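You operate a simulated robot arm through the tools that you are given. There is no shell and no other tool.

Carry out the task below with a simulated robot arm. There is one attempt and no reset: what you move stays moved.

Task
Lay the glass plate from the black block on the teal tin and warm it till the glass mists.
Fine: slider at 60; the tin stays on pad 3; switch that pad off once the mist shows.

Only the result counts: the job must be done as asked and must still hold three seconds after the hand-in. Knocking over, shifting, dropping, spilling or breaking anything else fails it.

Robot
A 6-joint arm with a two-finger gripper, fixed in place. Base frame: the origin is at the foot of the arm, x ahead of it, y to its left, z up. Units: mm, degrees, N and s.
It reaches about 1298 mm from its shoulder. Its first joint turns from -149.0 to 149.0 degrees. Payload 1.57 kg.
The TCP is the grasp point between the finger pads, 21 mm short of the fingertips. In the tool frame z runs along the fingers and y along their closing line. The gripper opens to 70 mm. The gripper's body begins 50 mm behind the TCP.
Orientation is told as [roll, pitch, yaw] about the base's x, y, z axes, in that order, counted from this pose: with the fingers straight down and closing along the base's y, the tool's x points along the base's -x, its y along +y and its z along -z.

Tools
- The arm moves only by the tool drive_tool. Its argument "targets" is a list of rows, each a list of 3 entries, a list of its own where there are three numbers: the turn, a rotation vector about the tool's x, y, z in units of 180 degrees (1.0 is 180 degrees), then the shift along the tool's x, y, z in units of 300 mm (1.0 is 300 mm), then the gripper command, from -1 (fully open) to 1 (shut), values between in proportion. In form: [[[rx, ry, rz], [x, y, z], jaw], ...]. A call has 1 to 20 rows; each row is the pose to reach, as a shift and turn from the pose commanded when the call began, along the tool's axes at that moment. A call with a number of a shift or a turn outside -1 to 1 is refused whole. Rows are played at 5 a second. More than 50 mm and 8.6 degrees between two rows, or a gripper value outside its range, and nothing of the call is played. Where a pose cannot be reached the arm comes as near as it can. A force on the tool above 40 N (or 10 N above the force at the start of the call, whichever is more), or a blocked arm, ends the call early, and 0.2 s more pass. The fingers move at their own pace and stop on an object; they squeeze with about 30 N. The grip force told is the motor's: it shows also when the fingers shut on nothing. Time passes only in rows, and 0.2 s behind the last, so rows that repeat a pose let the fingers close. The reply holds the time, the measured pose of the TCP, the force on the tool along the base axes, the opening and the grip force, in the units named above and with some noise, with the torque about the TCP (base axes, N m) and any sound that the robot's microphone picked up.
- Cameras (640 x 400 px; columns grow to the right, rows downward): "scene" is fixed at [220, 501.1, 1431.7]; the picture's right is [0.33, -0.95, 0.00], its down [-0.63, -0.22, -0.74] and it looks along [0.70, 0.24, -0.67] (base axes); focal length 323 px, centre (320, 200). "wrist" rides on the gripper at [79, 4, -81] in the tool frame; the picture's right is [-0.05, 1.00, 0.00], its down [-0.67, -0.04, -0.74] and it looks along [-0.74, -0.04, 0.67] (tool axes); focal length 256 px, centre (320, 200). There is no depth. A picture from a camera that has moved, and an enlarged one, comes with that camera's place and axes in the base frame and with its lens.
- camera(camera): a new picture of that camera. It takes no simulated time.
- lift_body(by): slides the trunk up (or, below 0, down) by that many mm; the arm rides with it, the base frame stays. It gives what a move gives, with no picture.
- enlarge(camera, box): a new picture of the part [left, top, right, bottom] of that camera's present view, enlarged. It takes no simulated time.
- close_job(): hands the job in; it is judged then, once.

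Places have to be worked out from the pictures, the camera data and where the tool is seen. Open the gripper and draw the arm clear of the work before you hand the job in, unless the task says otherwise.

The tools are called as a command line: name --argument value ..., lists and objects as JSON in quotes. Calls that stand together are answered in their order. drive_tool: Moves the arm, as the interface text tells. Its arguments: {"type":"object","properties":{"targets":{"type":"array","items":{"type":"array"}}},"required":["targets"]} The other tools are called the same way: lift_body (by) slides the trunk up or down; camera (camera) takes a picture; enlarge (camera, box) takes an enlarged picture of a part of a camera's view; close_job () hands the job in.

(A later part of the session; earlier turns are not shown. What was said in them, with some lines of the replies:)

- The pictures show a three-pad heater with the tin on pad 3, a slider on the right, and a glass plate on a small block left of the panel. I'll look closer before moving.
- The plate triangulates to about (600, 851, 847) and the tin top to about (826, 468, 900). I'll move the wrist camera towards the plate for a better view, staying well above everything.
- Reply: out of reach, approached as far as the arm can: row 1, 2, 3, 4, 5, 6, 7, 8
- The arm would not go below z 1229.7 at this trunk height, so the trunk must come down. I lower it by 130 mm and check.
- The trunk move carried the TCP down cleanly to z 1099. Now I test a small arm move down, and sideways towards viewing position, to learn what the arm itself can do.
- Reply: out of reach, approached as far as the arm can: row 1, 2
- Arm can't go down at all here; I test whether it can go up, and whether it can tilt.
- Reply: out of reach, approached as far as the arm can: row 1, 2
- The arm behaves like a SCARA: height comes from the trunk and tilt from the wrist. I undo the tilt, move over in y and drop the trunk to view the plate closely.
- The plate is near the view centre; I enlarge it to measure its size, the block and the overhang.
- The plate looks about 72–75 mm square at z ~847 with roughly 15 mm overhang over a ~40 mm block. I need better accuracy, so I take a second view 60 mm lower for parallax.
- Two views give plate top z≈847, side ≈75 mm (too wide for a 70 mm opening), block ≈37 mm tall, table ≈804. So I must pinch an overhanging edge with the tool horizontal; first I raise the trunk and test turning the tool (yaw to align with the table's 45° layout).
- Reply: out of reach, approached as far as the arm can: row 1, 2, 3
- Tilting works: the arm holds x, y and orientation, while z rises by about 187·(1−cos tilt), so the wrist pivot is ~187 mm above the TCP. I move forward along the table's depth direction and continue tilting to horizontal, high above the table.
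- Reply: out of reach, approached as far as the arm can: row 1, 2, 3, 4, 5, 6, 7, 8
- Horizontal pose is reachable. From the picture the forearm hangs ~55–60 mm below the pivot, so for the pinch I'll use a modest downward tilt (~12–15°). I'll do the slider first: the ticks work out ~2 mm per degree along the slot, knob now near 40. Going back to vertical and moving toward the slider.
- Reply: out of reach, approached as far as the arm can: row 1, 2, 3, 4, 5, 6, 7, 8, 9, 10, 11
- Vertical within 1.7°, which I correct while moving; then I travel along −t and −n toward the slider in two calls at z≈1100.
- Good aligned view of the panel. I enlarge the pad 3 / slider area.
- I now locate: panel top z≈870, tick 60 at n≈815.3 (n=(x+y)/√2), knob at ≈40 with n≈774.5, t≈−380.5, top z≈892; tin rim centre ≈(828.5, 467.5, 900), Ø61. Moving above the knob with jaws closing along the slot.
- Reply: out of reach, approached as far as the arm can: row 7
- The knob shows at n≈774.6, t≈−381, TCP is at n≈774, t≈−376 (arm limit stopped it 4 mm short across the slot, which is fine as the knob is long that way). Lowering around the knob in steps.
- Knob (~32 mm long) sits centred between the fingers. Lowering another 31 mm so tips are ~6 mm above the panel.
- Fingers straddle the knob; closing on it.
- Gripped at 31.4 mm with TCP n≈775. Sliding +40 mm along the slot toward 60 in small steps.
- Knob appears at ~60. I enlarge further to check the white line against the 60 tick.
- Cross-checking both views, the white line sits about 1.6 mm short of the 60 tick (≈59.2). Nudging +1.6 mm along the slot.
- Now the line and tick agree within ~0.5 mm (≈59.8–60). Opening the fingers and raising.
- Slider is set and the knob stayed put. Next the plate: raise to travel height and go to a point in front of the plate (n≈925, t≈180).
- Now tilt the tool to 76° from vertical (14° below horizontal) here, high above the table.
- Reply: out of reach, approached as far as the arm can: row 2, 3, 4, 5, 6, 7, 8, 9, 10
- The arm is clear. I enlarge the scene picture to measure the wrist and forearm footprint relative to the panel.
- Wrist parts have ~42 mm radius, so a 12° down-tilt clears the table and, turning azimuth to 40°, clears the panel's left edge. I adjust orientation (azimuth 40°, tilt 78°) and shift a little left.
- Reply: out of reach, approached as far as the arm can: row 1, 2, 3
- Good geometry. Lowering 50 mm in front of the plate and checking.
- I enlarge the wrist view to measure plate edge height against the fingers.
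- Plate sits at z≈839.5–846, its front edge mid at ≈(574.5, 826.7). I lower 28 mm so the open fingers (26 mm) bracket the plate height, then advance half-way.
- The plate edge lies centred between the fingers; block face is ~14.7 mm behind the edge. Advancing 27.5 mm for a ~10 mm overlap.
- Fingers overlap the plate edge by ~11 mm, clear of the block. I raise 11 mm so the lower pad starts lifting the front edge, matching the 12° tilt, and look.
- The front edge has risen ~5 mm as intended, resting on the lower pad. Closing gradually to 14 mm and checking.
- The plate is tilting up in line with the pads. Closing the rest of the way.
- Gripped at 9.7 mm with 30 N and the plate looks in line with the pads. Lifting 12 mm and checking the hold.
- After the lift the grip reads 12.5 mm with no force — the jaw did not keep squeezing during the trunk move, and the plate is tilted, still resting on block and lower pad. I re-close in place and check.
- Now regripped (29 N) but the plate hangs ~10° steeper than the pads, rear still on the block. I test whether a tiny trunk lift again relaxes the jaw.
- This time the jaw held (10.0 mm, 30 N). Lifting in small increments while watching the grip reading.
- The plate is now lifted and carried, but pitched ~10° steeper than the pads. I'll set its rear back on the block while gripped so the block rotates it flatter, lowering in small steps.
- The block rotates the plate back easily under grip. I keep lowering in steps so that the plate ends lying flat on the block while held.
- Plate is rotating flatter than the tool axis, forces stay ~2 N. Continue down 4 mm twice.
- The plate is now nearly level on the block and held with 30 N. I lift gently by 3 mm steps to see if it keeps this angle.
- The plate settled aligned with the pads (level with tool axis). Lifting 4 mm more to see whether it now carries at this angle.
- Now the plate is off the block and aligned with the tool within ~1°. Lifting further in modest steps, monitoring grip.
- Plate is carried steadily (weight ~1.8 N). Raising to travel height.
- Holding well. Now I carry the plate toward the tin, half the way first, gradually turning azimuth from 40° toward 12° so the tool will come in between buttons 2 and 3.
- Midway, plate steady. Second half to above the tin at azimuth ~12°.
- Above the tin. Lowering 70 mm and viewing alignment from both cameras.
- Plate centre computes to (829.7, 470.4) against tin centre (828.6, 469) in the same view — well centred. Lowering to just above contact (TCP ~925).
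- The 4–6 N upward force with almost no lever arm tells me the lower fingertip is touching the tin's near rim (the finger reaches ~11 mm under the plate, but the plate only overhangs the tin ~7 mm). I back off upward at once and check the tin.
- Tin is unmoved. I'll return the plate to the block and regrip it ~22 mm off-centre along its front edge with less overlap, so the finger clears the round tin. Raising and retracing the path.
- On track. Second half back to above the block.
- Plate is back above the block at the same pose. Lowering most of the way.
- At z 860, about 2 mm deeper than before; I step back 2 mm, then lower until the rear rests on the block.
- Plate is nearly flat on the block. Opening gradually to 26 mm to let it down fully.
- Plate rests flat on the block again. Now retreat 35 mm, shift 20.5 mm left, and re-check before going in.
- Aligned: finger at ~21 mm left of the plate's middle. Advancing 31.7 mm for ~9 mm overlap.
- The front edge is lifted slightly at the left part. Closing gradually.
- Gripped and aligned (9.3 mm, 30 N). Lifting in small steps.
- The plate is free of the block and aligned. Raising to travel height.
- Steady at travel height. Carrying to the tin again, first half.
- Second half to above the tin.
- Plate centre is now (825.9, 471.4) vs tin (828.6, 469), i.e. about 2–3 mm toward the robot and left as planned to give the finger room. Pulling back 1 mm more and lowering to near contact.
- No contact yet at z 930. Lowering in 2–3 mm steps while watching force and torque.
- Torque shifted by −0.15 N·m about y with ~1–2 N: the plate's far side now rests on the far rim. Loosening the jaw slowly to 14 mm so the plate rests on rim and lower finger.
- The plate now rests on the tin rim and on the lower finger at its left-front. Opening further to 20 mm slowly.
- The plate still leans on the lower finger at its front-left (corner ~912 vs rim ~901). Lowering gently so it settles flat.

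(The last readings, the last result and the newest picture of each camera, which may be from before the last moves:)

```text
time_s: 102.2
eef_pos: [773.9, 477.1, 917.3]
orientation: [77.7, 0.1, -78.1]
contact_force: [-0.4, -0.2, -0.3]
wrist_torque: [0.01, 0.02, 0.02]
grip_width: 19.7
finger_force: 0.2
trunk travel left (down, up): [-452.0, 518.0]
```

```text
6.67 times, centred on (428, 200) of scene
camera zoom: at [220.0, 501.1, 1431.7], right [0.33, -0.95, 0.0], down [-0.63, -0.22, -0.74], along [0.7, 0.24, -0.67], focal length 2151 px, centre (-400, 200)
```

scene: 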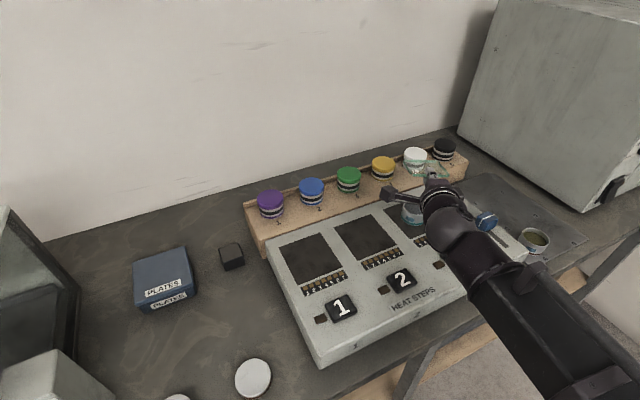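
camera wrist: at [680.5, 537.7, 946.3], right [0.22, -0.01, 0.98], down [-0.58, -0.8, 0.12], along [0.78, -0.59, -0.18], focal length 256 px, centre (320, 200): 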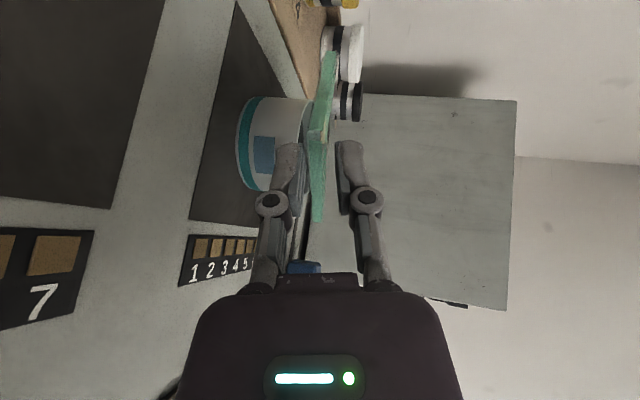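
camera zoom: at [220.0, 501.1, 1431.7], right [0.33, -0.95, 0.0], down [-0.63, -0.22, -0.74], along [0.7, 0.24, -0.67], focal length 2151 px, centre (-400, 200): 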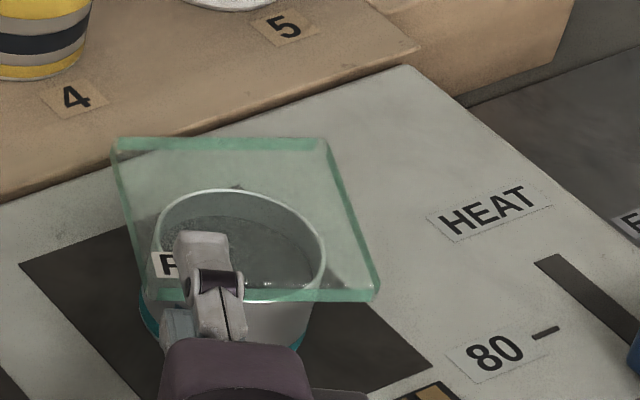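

The plate now looks flat on the rim (both left corners at z≈905–906). Lowering 3.5 mm more to free the lower finger, then checking.

lift_body --by -3.5

enlarge --camera "wrist" --box '[200, 60, 392, 180]'

enlarge --camera "scene" --box '[380, 170, 476, 230]'

```text
time_s: 102.8
eef_pos: [773.1, 475.7, 913.6]
orientation: [77.7, 0.1, -78.0]
contact_force: [-0.2, -0.3, -0.5]
wrist_torque: [0.0, 0.03, -0.02]
grip_width: 19.8
finger_force: 0.0
trunk travel left (down, up): [-448.0, 522.0]
```

```text
3.33 times, centred on (296, 120) of wrist
camera zoom: at [680.5, 537.7, 934.9], right [0.22, -0.01, 0.98], down [-0.58, -0.8, 0.12], along [0.78, -0.59, -0.18], focal length 853 px, centre (400, 467)
```

zoom: 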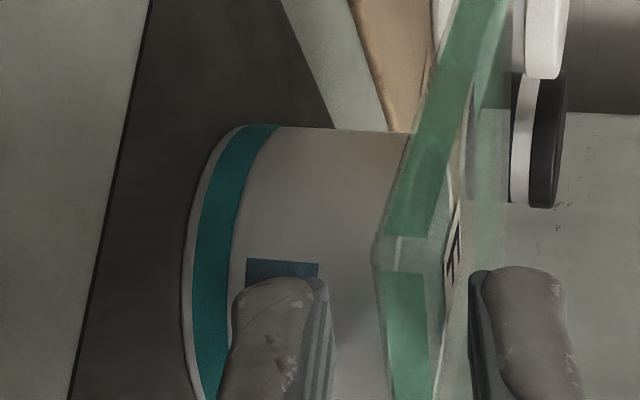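

```text
6.67 times, centred on (428, 200) of scene
camera zoom: at [220.0, 501.1, 1431.7], right [0.33, -0.95, 0.0], down [-0.63, -0.22, -0.74], along [0.7, 0.24, -0.67], focal length 2151 px, centre (-400, 200)
```

zoom: 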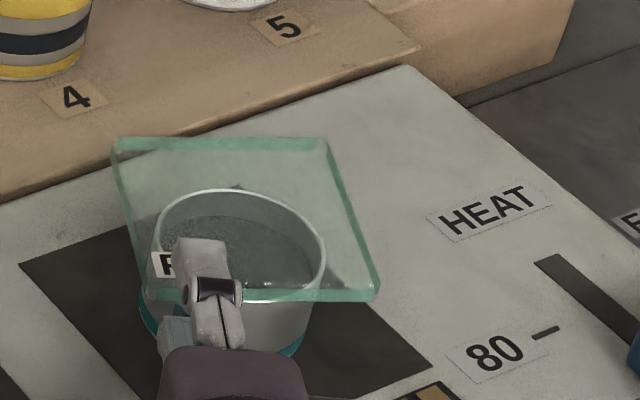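

Plate is flat on the tin and the finger is clear below it. Retreating straight back 60 mm.

drive_tool --targets '[[[0, 0, 0], [0, -0.0071, -0.0326], 0.43], [[0, 0, 0], [0, -0.0142, -0.0651], 0.43], [[0, 0, 0], [0, -0.0213, -0.0977], 0.43], [[0, 0, 0], [0, -0.0284, -0.1303], 0.43], [[0, 0, 0], [0, -0.0426, -0.1954], 0.43]]'

camera --camera "wrist"

enlarge --camera "scene" --box '[380, 170, 476, 230]'

```text
time_s: 104.0
eef_pos: [715.2, 463.6, 914.4]
orientation: [77.8, 0.1, -78.0]
contact_force: [0.6, 0.1, -0.4]
wrist_torque: [0.01, 0.02, 0.01]
grip_width: 20.0
finger_force: 0.0
trunk travel left (down, up): [-448.0, 522.0]
```

```text
taken
camera wrist: at [621.4, 524.2, 935.0], right [0.22, -0.01, 0.98], down [-0.58, -0.8, 0.12], along [0.78, -0.59, -0.18], focal length 256 px, centre (320, 200)
```

wrist: 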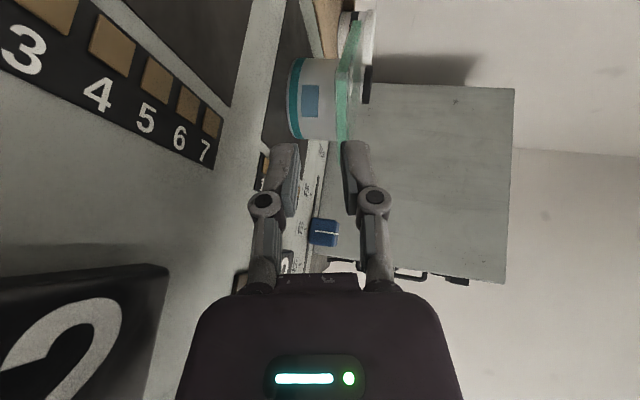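

```text
6.67 times, centred on (428, 200) of scene
camera zoom: at [220.0, 501.1, 1431.7], right [0.33, -0.95, 0.0], down [-0.63, -0.22, -0.74], along [0.7, 0.24, -0.67], focal length 2151 px, centre (-400, 200)
```

zoom: 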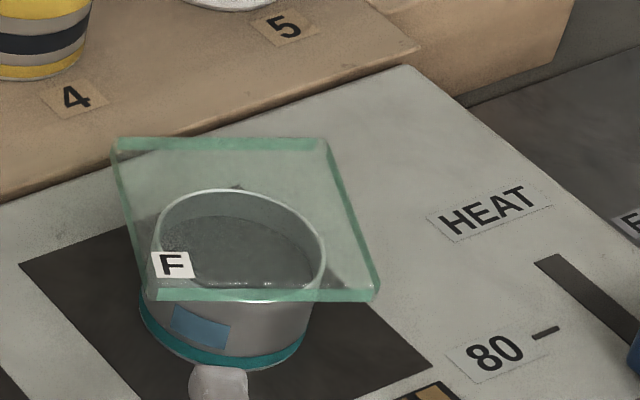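

The plate is lying flat on the tin, well centred. Raising the arm, then bringing the tool back to vertical for pressing button 3.

lift_body --by 230

drive_tool --targets '[[[0.0432, 0, 0], [0, 0, 0], 0.43], [[0.0863, 0, 0], [0, 0, 0], 0.43], [[0.1295, 0, 0], [0, 0, 0], 0.43], [[0.1727, 0, 0], [0, 0, 0], 1], [[0.2158, 0, 0], [0, 0, 0], 1], [[0.259, 0, 0], [0, 0, 0], 1], [[0.3022, 0, 0], [0, 0, 0], 1], [[0.3454, 0, 0], [0, 0, 0], 1], [[0.3885, 0, 0], [0, 0, 0], 1], [[0.4317, 0, 0], [0, 0, 0], 1], [[0.4317, 0, 0], [0, 0, 0], 1]]'

camera --camera "wrist"

camera --camera "scene"

```text
time_s: 106.4
eef_pos: [714.4, 463.3, 1143.7]
orientation: [77.7, 0.0, -78.0]
contact_force: [0.8, 0.8, 0.1]
wrist_torque: [-0.01, 0.02, -0.02]
grip_width: 20.0
finger_force: 0.1
trunk travel left (down, up): [-678.0, 292.0]
```

```text
time_s: 108.8
eef_pos: [718.4, 465.3, 995.5]
orientation: [0.0, 0.1, -78.0]
contact_force: [-1.0, -0.1, 0.3]
wrist_torque: [0.05, -0.01, -0.01]
grip_width: 0.1
finger_force: 28.8
out of reach, approached as far as the arm can: row 1, 2, 3, 4, 5, 6, 7, 8, 9, 10, 11
trunk travel left (down, up): [-678.0, 292.0]
```

```text
taken
camera wrist: at [705.4, 543.5, 1078.2], right [0.99, 0.16, 0.0], down [0.1, -0.66, 0.74], along [0.12, -0.74, -0.67], focal length 256 px, centre (320, 200)
```

wrist: 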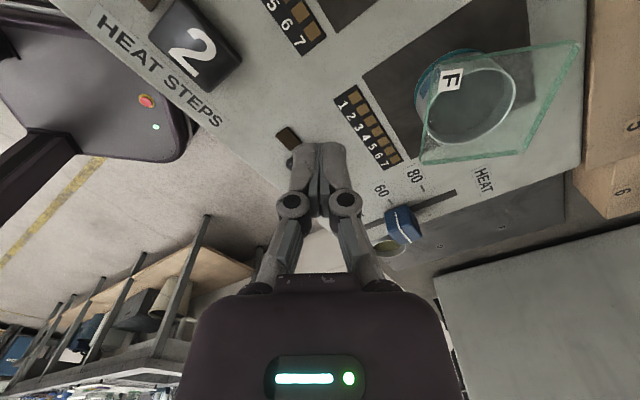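

```text
taken
```

scene: 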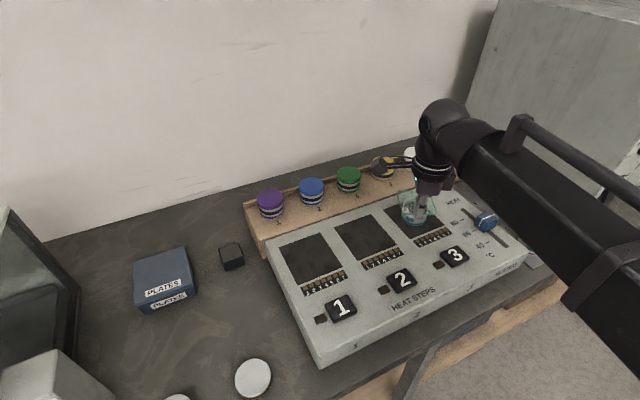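

Plate sits fine. Button 3's top centre triangulates to about (722, 372, 883). Moving the closed fingers above it.

drive_tool --targets '[[[0, 0, 0], [-0.1, -0.017, 0], 1], [[0, 0, 0], [-0.2, -0.034, 0], 1], [[0, 0, 0], [-0.3053, -0.0513, 0], 1], [[0, 0, 0], [-0.3053, -0.0513, 0], 1]]'

lift_body --by -65

camera --camera "wrist"

enlarge --camera "scene" --box '[370, 170, 530, 270]'

```text
time_s: 109.8
eef_pos: [721.1, 366.4, 997.6]
orientation: [0.1, 0.2, -78.0]
contact_force: [-0.2, -1.1, 0.0]
wrist_torque: [-0.02, 0.0, 0.02]
grip_width: 0.0
finger_force: 28.2
out of reach, approached as far as the arm can: row 2, 3, 4
trunk travel left (down, up): [-678.0, 292.0]
```

```text
time_s: 110.8
eef_pos: [720.2, 366.7, 931.8]
orientation: [0.1, 0.1, -78.0]
contact_force: [0.6, 0.1, -0.1]
wrist_torque: [0.02, -0.02, -0.01]
grip_width: 0.0
finger_force: 28.4
trunk travel left (down, up): [-613.0, 357.0]
```

```text
taken
camera wrist: at [707.4, 445.0, 1013.2], right [0.99, 0.16, 0.0], down [0.1, -0.66, 0.74], along [0.12, -0.74, -0.67], focal length 256 px, centre (320, 200)
```

wrist: 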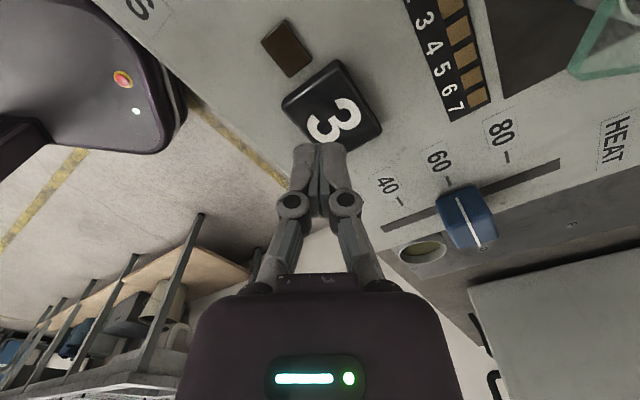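

```text
4.00 times, centred on (450, 220) of scene
camera zoom: at [220.0, 501.1, 1431.7], right [0.33, -0.95, 0.0], down [-0.63, -0.22, -0.74], along [0.7, 0.24, -0.67], focal length 1291 px, centre (-200, 120)
```

zoom: 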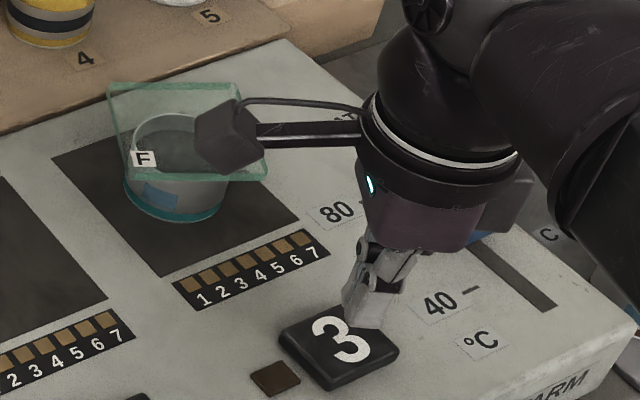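

Fingers hover ~28 mm above the button but toward its front edge. Shifting ~9 mm toward the button's centre (~(724, 375)).

drive_tool --targets '[[[0, 0, 0], [0.0253, 0.0173, 0], 1], [[0, 0, 0], [0.0253, 0.0173, 0], 1]]'

lift_body --by -20

camera --camera "wrist"

enlarge --camera "scene" --box '[410, 210, 506, 270]'

```text
time_s: 111.4
eef_pos: [723.6, 376.5, 931.1]
orientation: [0.2, 0.0, -77.9]
contact_force: [-0.4, -0.7, -0.3]
wrist_torque: [-0.05, -0.01, 0.03]
grip_width: 0.1
finger_force: 28.6
trunk travel left (down, up): [-613.0, 357.0]
```

```text
time_s: 112.1
eef_pos: [723.6, 375.6, 911.7]
orientation: [0.1, 0.1, -78.0]
contact_force: [0.5, 0.9, -0.4]
wrist_torque: [0.03, -0.01, 0.03]
grip_width: 0.1
finger_force: 28.0
trunk travel left (down, up): [-593.0, 377.0]
```

```text
taken
camera wrist: at [710.5, 453.8, 993.2], right [0.99, 0.16, 0.0], down [0.1, -0.66, 0.74], along [0.12, -0.74, -0.67], focal length 256 px, centre (320, 200)
```

wrist: 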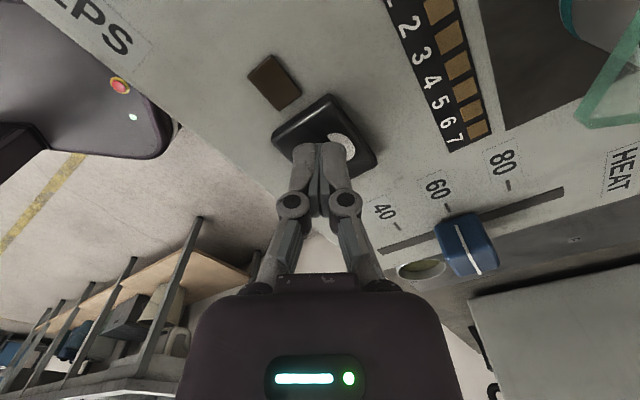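

```text
6.67 times, centred on (458, 240) of scene
camera zoom: at [220.0, 501.1, 1431.7], right [0.33, -0.95, 0.0], down [-0.63, -0.22, -0.74], along [0.7, 0.24, -0.67], focal length 2151 px, centre (-600, -67)
```

zoom: 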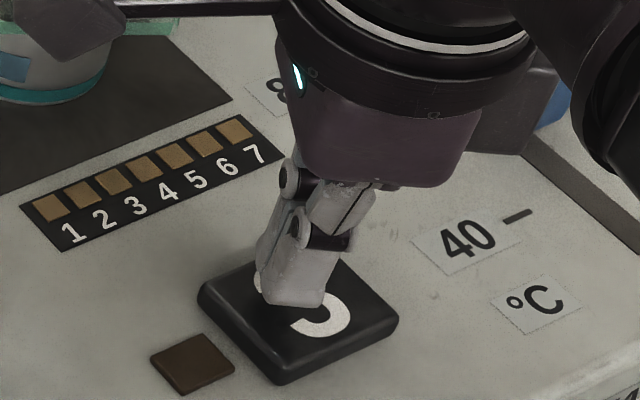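

Tip is centred over button 3, a few mm above. Pressing down in small steps, watching force and the lamp.

lift_body --by -5

lift_body --by -2

lift_body --by -1.5

enlarge --camera "scene" --box '[410, 210, 506, 270]'

```text
time_s: 112.6
eef_pos: [723.1, 376.4, 906.6]
orientation: [0.0, 0.2, -77.9]
contact_force: [-0.2, -0.2, 0.0]
wrist_torque: [0.01, 0.01, 0.01]
grip_width: 0.0
finger_force: 28.7
trunk travel left (down, up): [-588.0, 382.0]
```

```text
time_s: 113.2
eef_pos: [723.5, 376.7, 903.9]
orientation: [0.2, 0.2, -78.0]
contact_force: [0.6, 0.1, -0.2]
wrist_torque: [-0.01, -0.05, -0.02]
grip_width: 0.2
finger_force: 28.5
trunk travel left (down, up): [-586.0, 384.0]
```

```text
time_s: 113.7
eef_pos: [724.2, 375.6, 903.0]
orientation: [0.2, 0.1, -78.0]
contact_force: [0.1, 0.2, 0.4]
wrist_torque: [0.01, -0.02, 0.01]
grip_width: 0.0
finger_force: 29.3
trunk travel left (down, up): [-585.0, 385.0]
```

```text
6.67 times, centred on (458, 240) of scene
camera zoom: at [220.0, 501.1, 1431.7], right [0.33, -0.95, 0.0], down [-0.63, -0.22, -0.74], along [0.7, 0.24, -0.67], focal length 2151 px, centre (-600, -67)
```

zoom: 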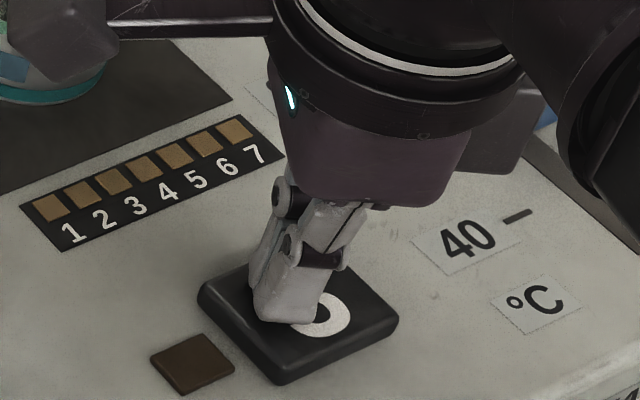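

No contact yet with tip at ~882. Continuing down by 1 mm steps.

lift_body --by -1

lift_body --by -1

lift_body --by -1

enlarge --camera "scene" --box '[410, 210, 506, 270]'

```text
time_s: 114.2
eef_pos: [722.7, 375.2, 901.4]
orientation: [0.0, 0.1, -78.0]
contact_force: [-0.9, 0.5, 0.2]
wrist_torque: [-0.02, -0.03, -0.01]
grip_width: 0.0
finger_force: 28.7
trunk travel left (down, up): [-584.0, 386.0]
```

```text
time_s: 114.7
eef_pos: [722.8, 375.9, 901.6]
orientation: [0.1, 0.2, -78.1]
contact_force: [-0.2, 0.7, 0.3]
wrist_torque: [-0.03, -0.03, -0.01]
grip_width: 6.0
finger_force: 28.3
trunk travel left (down, up): [-583.0, 387.0]
```

```text
time_s: 115.2
eef_pos: [724.9, 375.0, 901.5]
orientation: [0.0, 0.1, -78.1]
contact_force: [1.2, -0.6, 1.3]
wrist_torque: [0.04, 0.01, -0.02]
grip_width: 6.0
finger_force: 28.6
trunk travel left (down, up): [-582.0, 388.0]
```

```text
6.67 times, centred on (458, 240) of scene
camera zoom: at [220.0, 501.1, 1431.7], right [0.33, -0.95, 0.0], down [-0.63, -0.22, -0.74], along [0.7, 0.24, -0.67], focal length 2151 px, centre (-600, -67)
```

zoom: 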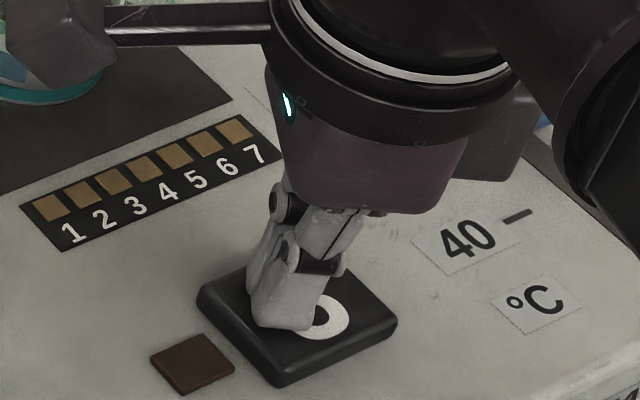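

Contact is starting (z stays ~901.5, force rising). Continuing to press by 1 mm steps.

lift_body --by -1

lift_body --by -1

enlarge --camera "scene" --box '[410, 210, 506, 270]'

enlarge --camera "wrist" --box '[200, 40, 392, 160]'

```text
time_s: 115.7
eef_pos: [722.4, 376.3, 900.1]
orientation: [0.1, 0.1, -78.0]
contact_force: [1.0, 1.0, 1.3]
wrist_torque: [-0.02, 0.01, 0.01]
grip_width: 5.9
finger_force: 28.9
trunk travel left (down, up): [-581.0, 389.0]
heard: click
```

```text
time_s: 116.2
eef_pos: [723.8, 376.2, 898.8]
orientation: [0.1, 0.1, -78.0]
contact_force: [1.0, 0.3, 2.9]
wrist_torque: [0.04, -0.03, 0.01]
grip_width: 5.7
finger_force: 29.0
trunk travel left (down, up): [-580.0, 390.0]
```

```text
6.67 times, centred on (458, 240) of scene
camera zoom: at [220.0, 501.1, 1431.7], right [0.33, -0.95, 0.0], down [-0.63, -0.22, -0.74], along [0.7, 0.24, -0.67], focal length 2151 px, centre (-600, -67)
```

zoom: 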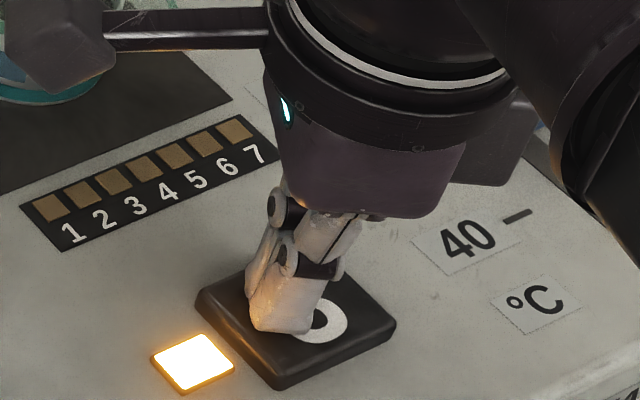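

```text
3.33 times, centred on (296, 100) of wrist
camera zoom: at [710.4, 453.8, 979.8], right [0.99, 0.16, 0.0], down [0.1, -0.66, 0.74], along [0.12, -0.74, -0.67], focal length 853 px, centre (400, 533)
```

zoom: 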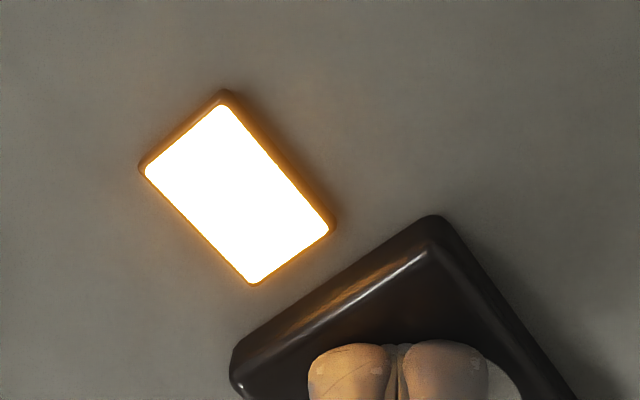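

Click heard and lamp 3 is lit: pad 3 is on. Raising 30 mm to release the button and look at the plate.

lift_body --by 30

enlarge --camera "scene" --box '[370, 170, 530, 270]'

camera --camera "wrist"

```text
time_s: 117.0
eef_pos: [723.7, 375.8, 929.2]
orientation: [0.1, 0.0, -78.0]
contact_force: [0.3, -0.6, 0.0]
wrist_torque: [0.01, 0.01, 0.01]
grip_width: 0.0
finger_force: 28.9
trunk travel left (down, up): [-610.0, 360.0]
```

```text
4.00 times, centred on (450, 220) of scene
camera zoom: at [220.0, 501.1, 1431.7], right [0.33, -0.95, 0.0], down [-0.63, -0.22, -0.74], along [0.7, 0.24, -0.67], focal length 1291 px, centre (-200, 120)
```

zoom: 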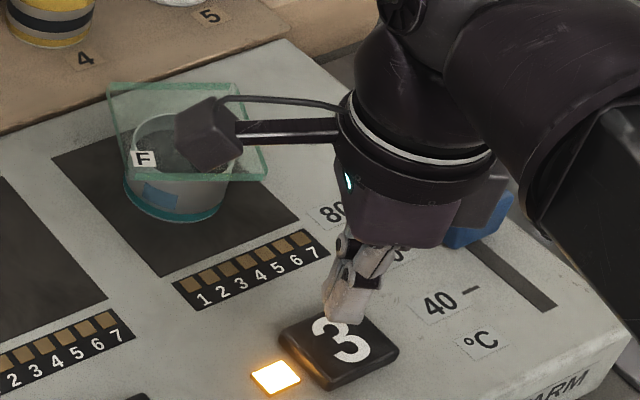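

```text
taken
camera wrist: at [710.6, 454.0, 1009.6], right [0.99, 0.16, 0.0], down [0.1, -0.66, 0.74], along [0.12, -0.74, -0.67], focal length 256 px, centre (320, 200)
```

wrist: 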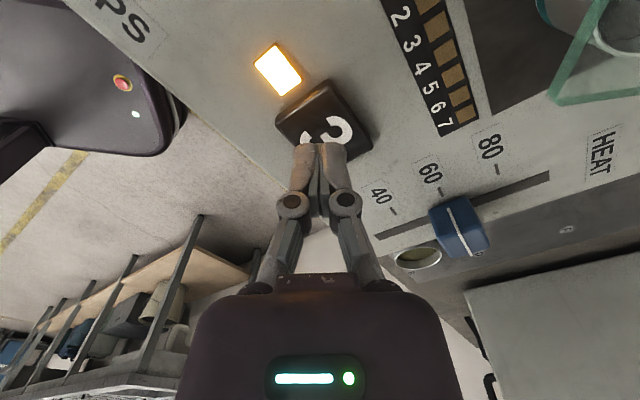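

Lamp on, jaw reads 0. The wrist camera blocks the plate in the scene view, so I turn the tool about its vertical axis while waiting.

drive_tool --targets '[[[0, 0, -0.045], [0, 0, 0], 1], [[0, 0, -0.09], [0, 0, 0], 1], [[0, 0, -0.135], [0, 0, 0], 1], [[0, 0, -0.18], [0, 0, 0], 1]]'

enlarge --camera "scene" --box '[370, 170, 530, 270]'

```text
time_s: 118.0
eef_pos: [723.3, 375.6, 928.7]
orientation: [0.0, 0.0, -45.5]
contact_force: [0.1, 0.2, 0.0]
wrist_torque: [-0.01, -0.05, 0.01]
grip_width: 0.0
finger_force: 28.8
trunk travel left (down, up): [-610.0, 360.0]
```

```text
4.00 times, centred on (450, 220) of scene
camera zoom: at [220.0, 501.1, 1431.7], right [0.33, -0.95, 0.0], down [-0.63, -0.22, -0.74], along [0.7, 0.24, -0.67], focal length 1291 px, centre (-200, 120)
```

zoom: 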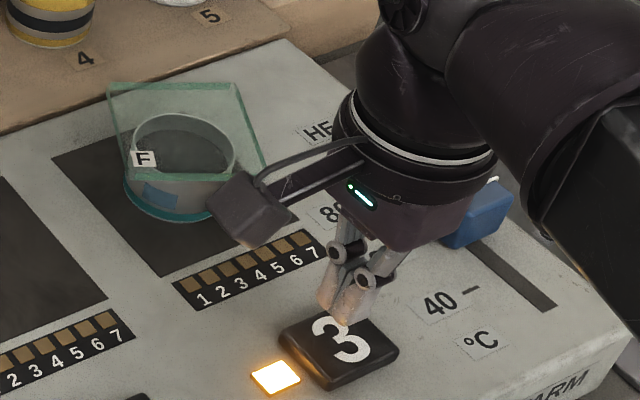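

Plate is now fully visible. I lower to a few mm above the button and wait 2 s, then look.

lift_body --by -20

drive_tool --targets '[[[0, 0, 0], [0, 0, 0], 1], [[0, 0, 0], [0, 0, 0], 1], [[0, 0, 0], [0, 0, 0], 1], [[0, 0, 0], [0, 0, 0], 1], [[0, 0, 0], [0, 0, 0], 1], [[0, 0, 0], [0, 0, 0], 1], [[0, 0, 0], [0, 0, 0], 1], [[0, 0, 0], [0, 0, 0], 1]]'

enlarge --camera "scene" --box '[370, 170, 530, 270]'

```text
time_s: 118.6
eef_pos: [724.2, 376.4, 908.2]
orientation: [0.2, 0.0, -45.6]
contact_force: [-0.5, 1.2, 0.5]
wrist_torque: [0.01, -0.03, -0.01]
grip_width: 0.2
finger_force: 28.6
trunk travel left (down, up): [-590.0, 380.0]
```

```text
time_s: 120.4
eef_pos: [724.0, 374.2, 909.1]
orientation: [0.1, 0.0, -45.6]
contact_force: [-1.2, 0.2, -0.3]
wrist_torque: [-0.01, -0.01, -0.04]
grip_width: 0.0
finger_force: 28.4
trunk travel left (down, up): [-590.0, 380.0]
```

```text
4.00 times, centred on (450, 220) of scene
camera zoom: at [220.0, 501.1, 1431.7], right [0.33, -0.95, 0.0], down [-0.63, -0.22, -0.74], along [0.7, 0.24, -0.67], focal length 1291 px, centre (-200, 120)
```

zoom: 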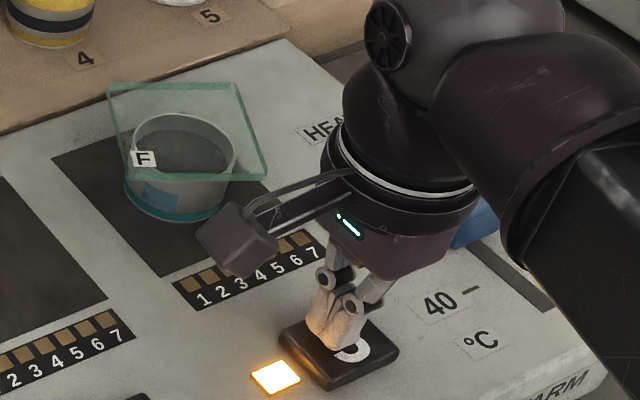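

No mist yet. Waiting another 2 s.

drive_tool --targets '[[[0, 0, 0], [0, 0, 0], 1], [[0, 0, 0], [0, 0, 0], 1], [[0, 0, 0], [0, 0, 0], 1], [[0, 0, 0], [0, 0, 0], 1], [[0, 0, 0], [0, 0, 0], 1], [[0, 0, 0], [0, 0, 0], 1], [[0, 0, 0], [0, 0, 0], 1], [[0, 0, 0], [0, 0, 0], 1], [[0, 0, 0], [0, 0, 0], 1]]'

enlarge --camera "scene" --box '[370, 170, 530, 270]'

enlarge --camera "scene" --box '[380, 170, 476, 230]'

```text
time_s: 122.4
eef_pos: [723.0, 377.0, 909.1]
orientation: [0.1, 0.0, -45.5]
contact_force: [-0.3, -0.1, -0.8]
wrist_torque: [-0.03, -0.02, 0.01]
grip_width: 0.0
finger_force: 28.1
trunk travel left (down, up): [-590.0, 380.0]
```

```text
4.00 times, centred on (450, 220) of scene
camera zoom: at [220.0, 501.1, 1431.7], right [0.33, -0.95, 0.0], down [-0.63, -0.22, -0.74], along [0.7, 0.24, -0.67], focal length 1291 px, centre (-200, 120)
```

zoom: 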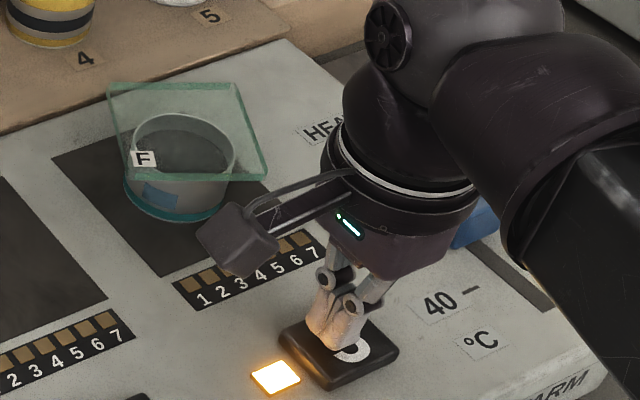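

```text
6.67 times, centred on (428, 200) of scene
camera zoom: at [220.0, 501.1, 1431.7], right [0.33, -0.95, 0.0], down [-0.63, -0.22, -0.74], along [0.7, 0.24, -0.67], focal length 2151 px, centre (-400, 200)
```

zoom: 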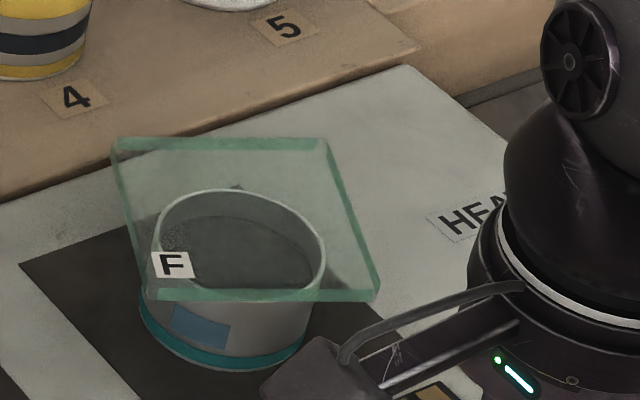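

Still clear and no step lights. Waiting 4 s.

drive_tool --targets '[[[0, 0, 0], [0, 0, 0], 1], [[0, 0, 0], [0, 0, 0], 1], [[0, 0, 0], [0, 0, 0], 1], [[0, 0, 0], [0, 0, 0], 1], [[0, 0, 0], [0, 0, 0], 1], [[0, 0, 0], [0, 0, 0], 1], [[0, 0, 0], [0, 0, 0], 1], [[0, 0, 0], [0, 0, 0], 1], [[0, 0, 0], [0, 0, 0], 1], [[0, 0, 0], [0, 0, 0], 1], [[0, 0, 0], [0, 0, 0], 1], [[0, 0, 0], [0, 0, 0], 1], [[0, 0, 0], [0, 0, 0], 1], [[0, 0, 0], [0, 0, 0], 1], [[0, 0, 0], [0, 0, 0], 1], [[0, 0, 0], [0, 0, 0], 1], [[0, 0, 0], [0, 0, 0], 1], [[0, 0, 0], [0, 0, 0], 1], [[0, 0, 0], [0, 0, 0], 1]]'

enlarge --camera "scene" --box '[370, 170, 530, 270]'

enlarge --camera "scene" --box '[380, 170, 476, 230]'

```text
time_s: 126.4
eef_pos: [723.6, 375.0, 908.7]
orientation: [0.1, 0.0, -45.6]
contact_force: [0.2, 0.5, 0.7]
wrist_torque: [0.0, -0.02, 0.02]
grip_width: 0.0
finger_force: 28.8
trunk travel left (down, up): [-590.0, 380.0]
```

```text
4.00 times, centred on (450, 220) of scene
camera zoom: at [220.0, 501.1, 1431.7], right [0.33, -0.95, 0.0], down [-0.63, -0.22, -0.74], along [0.7, 0.24, -0.67], focal length 1291 px, centre (-200, 120)
```

zoom: 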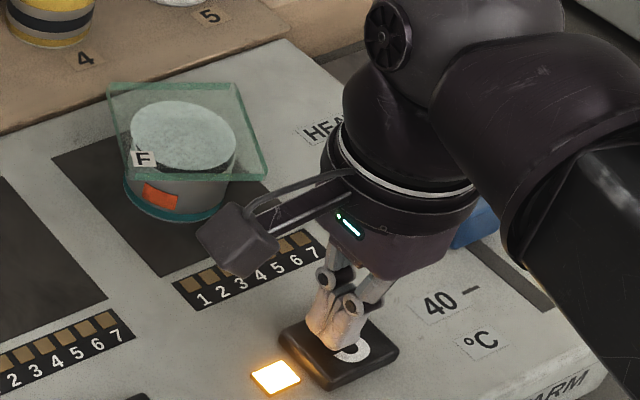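

```text
6.67 times, centred on (428, 200) of scene
camera zoom: at [220.0, 501.1, 1431.7], right [0.33, -0.95, 0.0], down [-0.63, -0.22, -0.74], along [0.7, 0.24, -0.67], focal length 2151 px, centre (-400, 200)
```

zoom: 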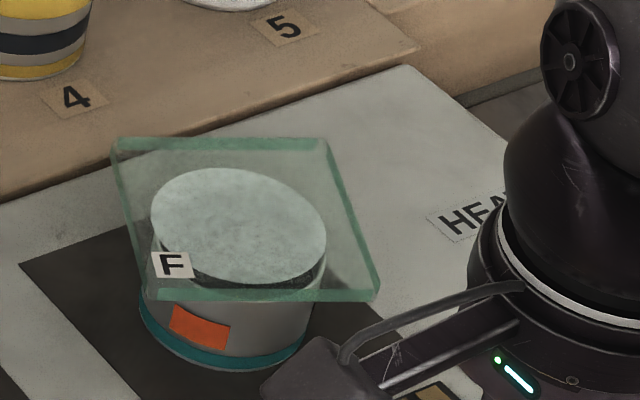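

The glass has misted (white disc) and the tin's patch turned orange. Pressing button 3 now to switch the pad off.

lift_body --by -10

enlarge --camera "scene" --box '[370, 170, 530, 270]'

```text
time_s: 127.0
eef_pos: [723.9, 375.5, 898.4]
orientation: [0.1, 0.0, -45.5]
contact_force: [-0.5, 0.2, 2.7]
wrist_torque: [0.0, -0.02, 0.01]
grip_width: 5.9
finger_force: 28.8
trunk travel left (down, up): [-580.0, 390.0]
heard: click
```

```text
4.00 times, centred on (450, 220) of scene
camera zoom: at [220.0, 501.1, 1431.7], right [0.33, -0.95, 0.0], down [-0.63, -0.22, -0.74], along [0.7, 0.24, -0.67], focal length 1291 px, centre (-200, 120)
```

zoom: 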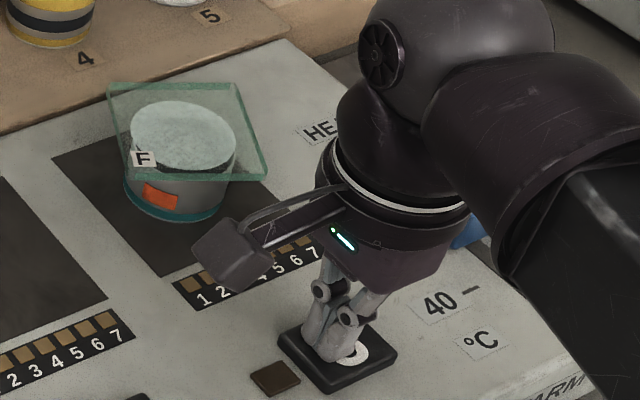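

Click heard and lamp 3 is off, mist remains. Raising the arm straight up away from the button.

lift_body --by 150

drive_tool --targets '[[[0, 0, 0], [0, -0.13, 0], 1], [[0, 0, 0], [0, -0.26, 0], 0], [[0, 0, 0], [0, -0.39, 0], -1], [[0, 0, 0], [0, -0.5, 0], -1], [[0, 0, 0], [0, -0.5, 0], -1]]'

camera --camera "scene"

enlarge --camera "scene" --box '[370, 170, 530, 270]'

```text
time_s: 128.8
eef_pos: [724.6, 375.7, 1048.8]
orientation: [0.1, 0.0, -45.6]
contact_force: [-0.2, -0.3, -0.2]
wrist_torque: [-0.01, 0.02, -0.04]
grip_width: 0.0
finger_force: 28.5
trunk travel left (down, up): [-730.0, 240.0]
```

```text
time_s: 130.0
eef_pos: [614.4, 270.8, 1047.8]
orientation: [0.1, 0.0, -45.6]
contact_force: [-0.5, -0.6, 0.6]
wrist_torque: [-0.01, 0.03, 0.03]
grip_width: 70.0
finger_force: 0.1
trunk travel left (down, up): [-730.0, 240.0]
```

```text
taken
```

scene: 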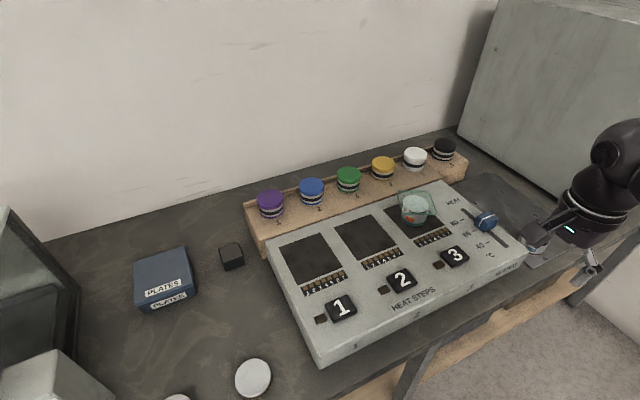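

```text
4.00 times, centred on (450, 220) of scene
camera zoom: at [220.0, 501.1, 1431.7], right [0.33, -0.95, 0.0], down [-0.63, -0.22, -0.74], along [0.7, 0.24, -0.67], focal length 1291 px, centre (-200, 120)
```

zoom: 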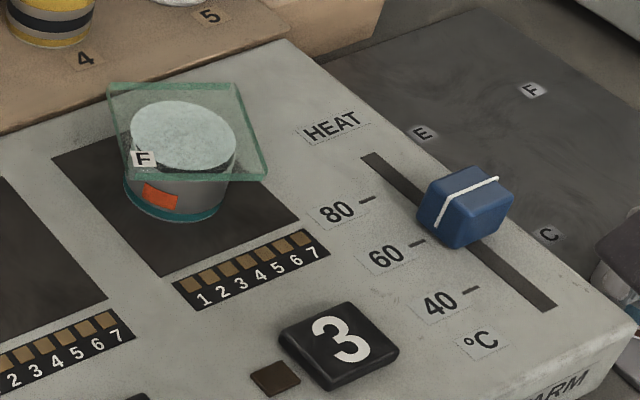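

Everything looks in order; I verify the slider, the block and the distractor tin once more.

enlarge --camera "scene" --box '[460, 210, 508, 240]'

enlarge --camera "scene" --box '[120, 210, 280, 310]'

enlarge --camera "scene" --box '[480, 170, 640, 270]'

```text
13.33 times, centred on (484, 225) of scene
camera zoom: at [220.0, 501.1, 1431.7], right [0.33, -0.95, 0.0], down [-0.63, -0.22, -0.74], along [0.7, 0.24, -0.67], focal length 4302 px, centre (-1867, -133)
```

zoom: 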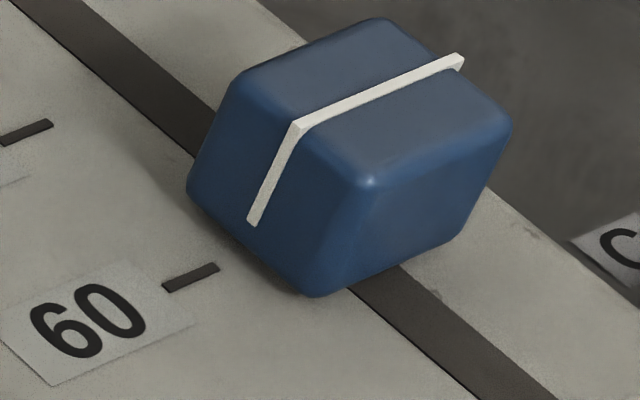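

```text
4.00 times, centred on (200, 260) of scene
camera zoom: at [220.0, 501.1, 1431.7], right [0.33, -0.95, 0.0], down [-0.63, -0.22, -0.74], along [0.7, 0.24, -0.67], focal length 1291 px, centre (800, -40)
```

zoom: 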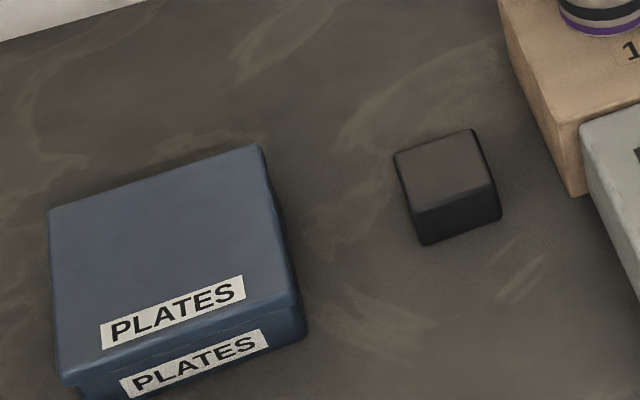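

```text
4.00 times, centred on (560, 220) of scene
camera zoom: at [220.0, 501.1, 1431.7], right [0.33, -0.95, 0.0], down [-0.63, -0.22, -0.74], along [0.7, 0.24, -0.67], focal length 1291 px, centre (-640, 120)
```

zoom: 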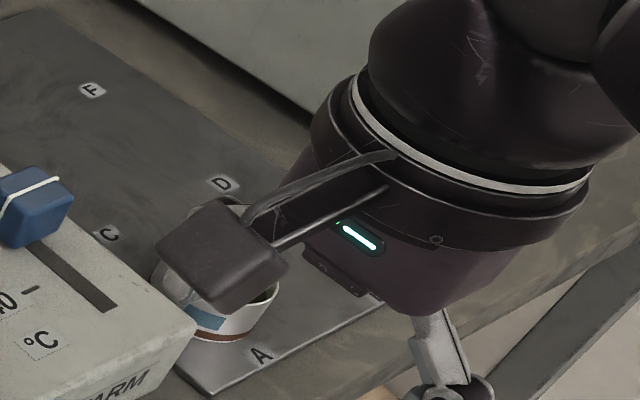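

Slider still at 60, tin with misted plate on pad 3, lamp off, block and other items unmoved, gripper open and clear. Handing in.

close_job

```text
The job is handed in.
```

The job is done and handed in. The glass plate lies flat on the teal tin on pad 3, and the glass has misted.

- **Slider:** it stands at 60, within about half a millimetre of the tick by my readings, and it had not moved at the last check.
- **Pad 3:** it was on for about 11 seconds. I switched it off about half a second after I first saw the mist, and its lamp is out.
- **Plate and tin:** the plate sits about 3 mm off centre on the tin, towards the robot and left.
- **First try at the tin:** a finger touched the tin's rim with about 5 N. I backed off, put the plate back on the block and gripped it nearer a corner. The tin did not appear to move.
- **Everything else:** I saw nothing knocked over or shifted. The black block is where it was.
- **Arm:** the gripper is open and clear of the bench.

I handed in right after the last check, so I did not see the three seconds that follow.
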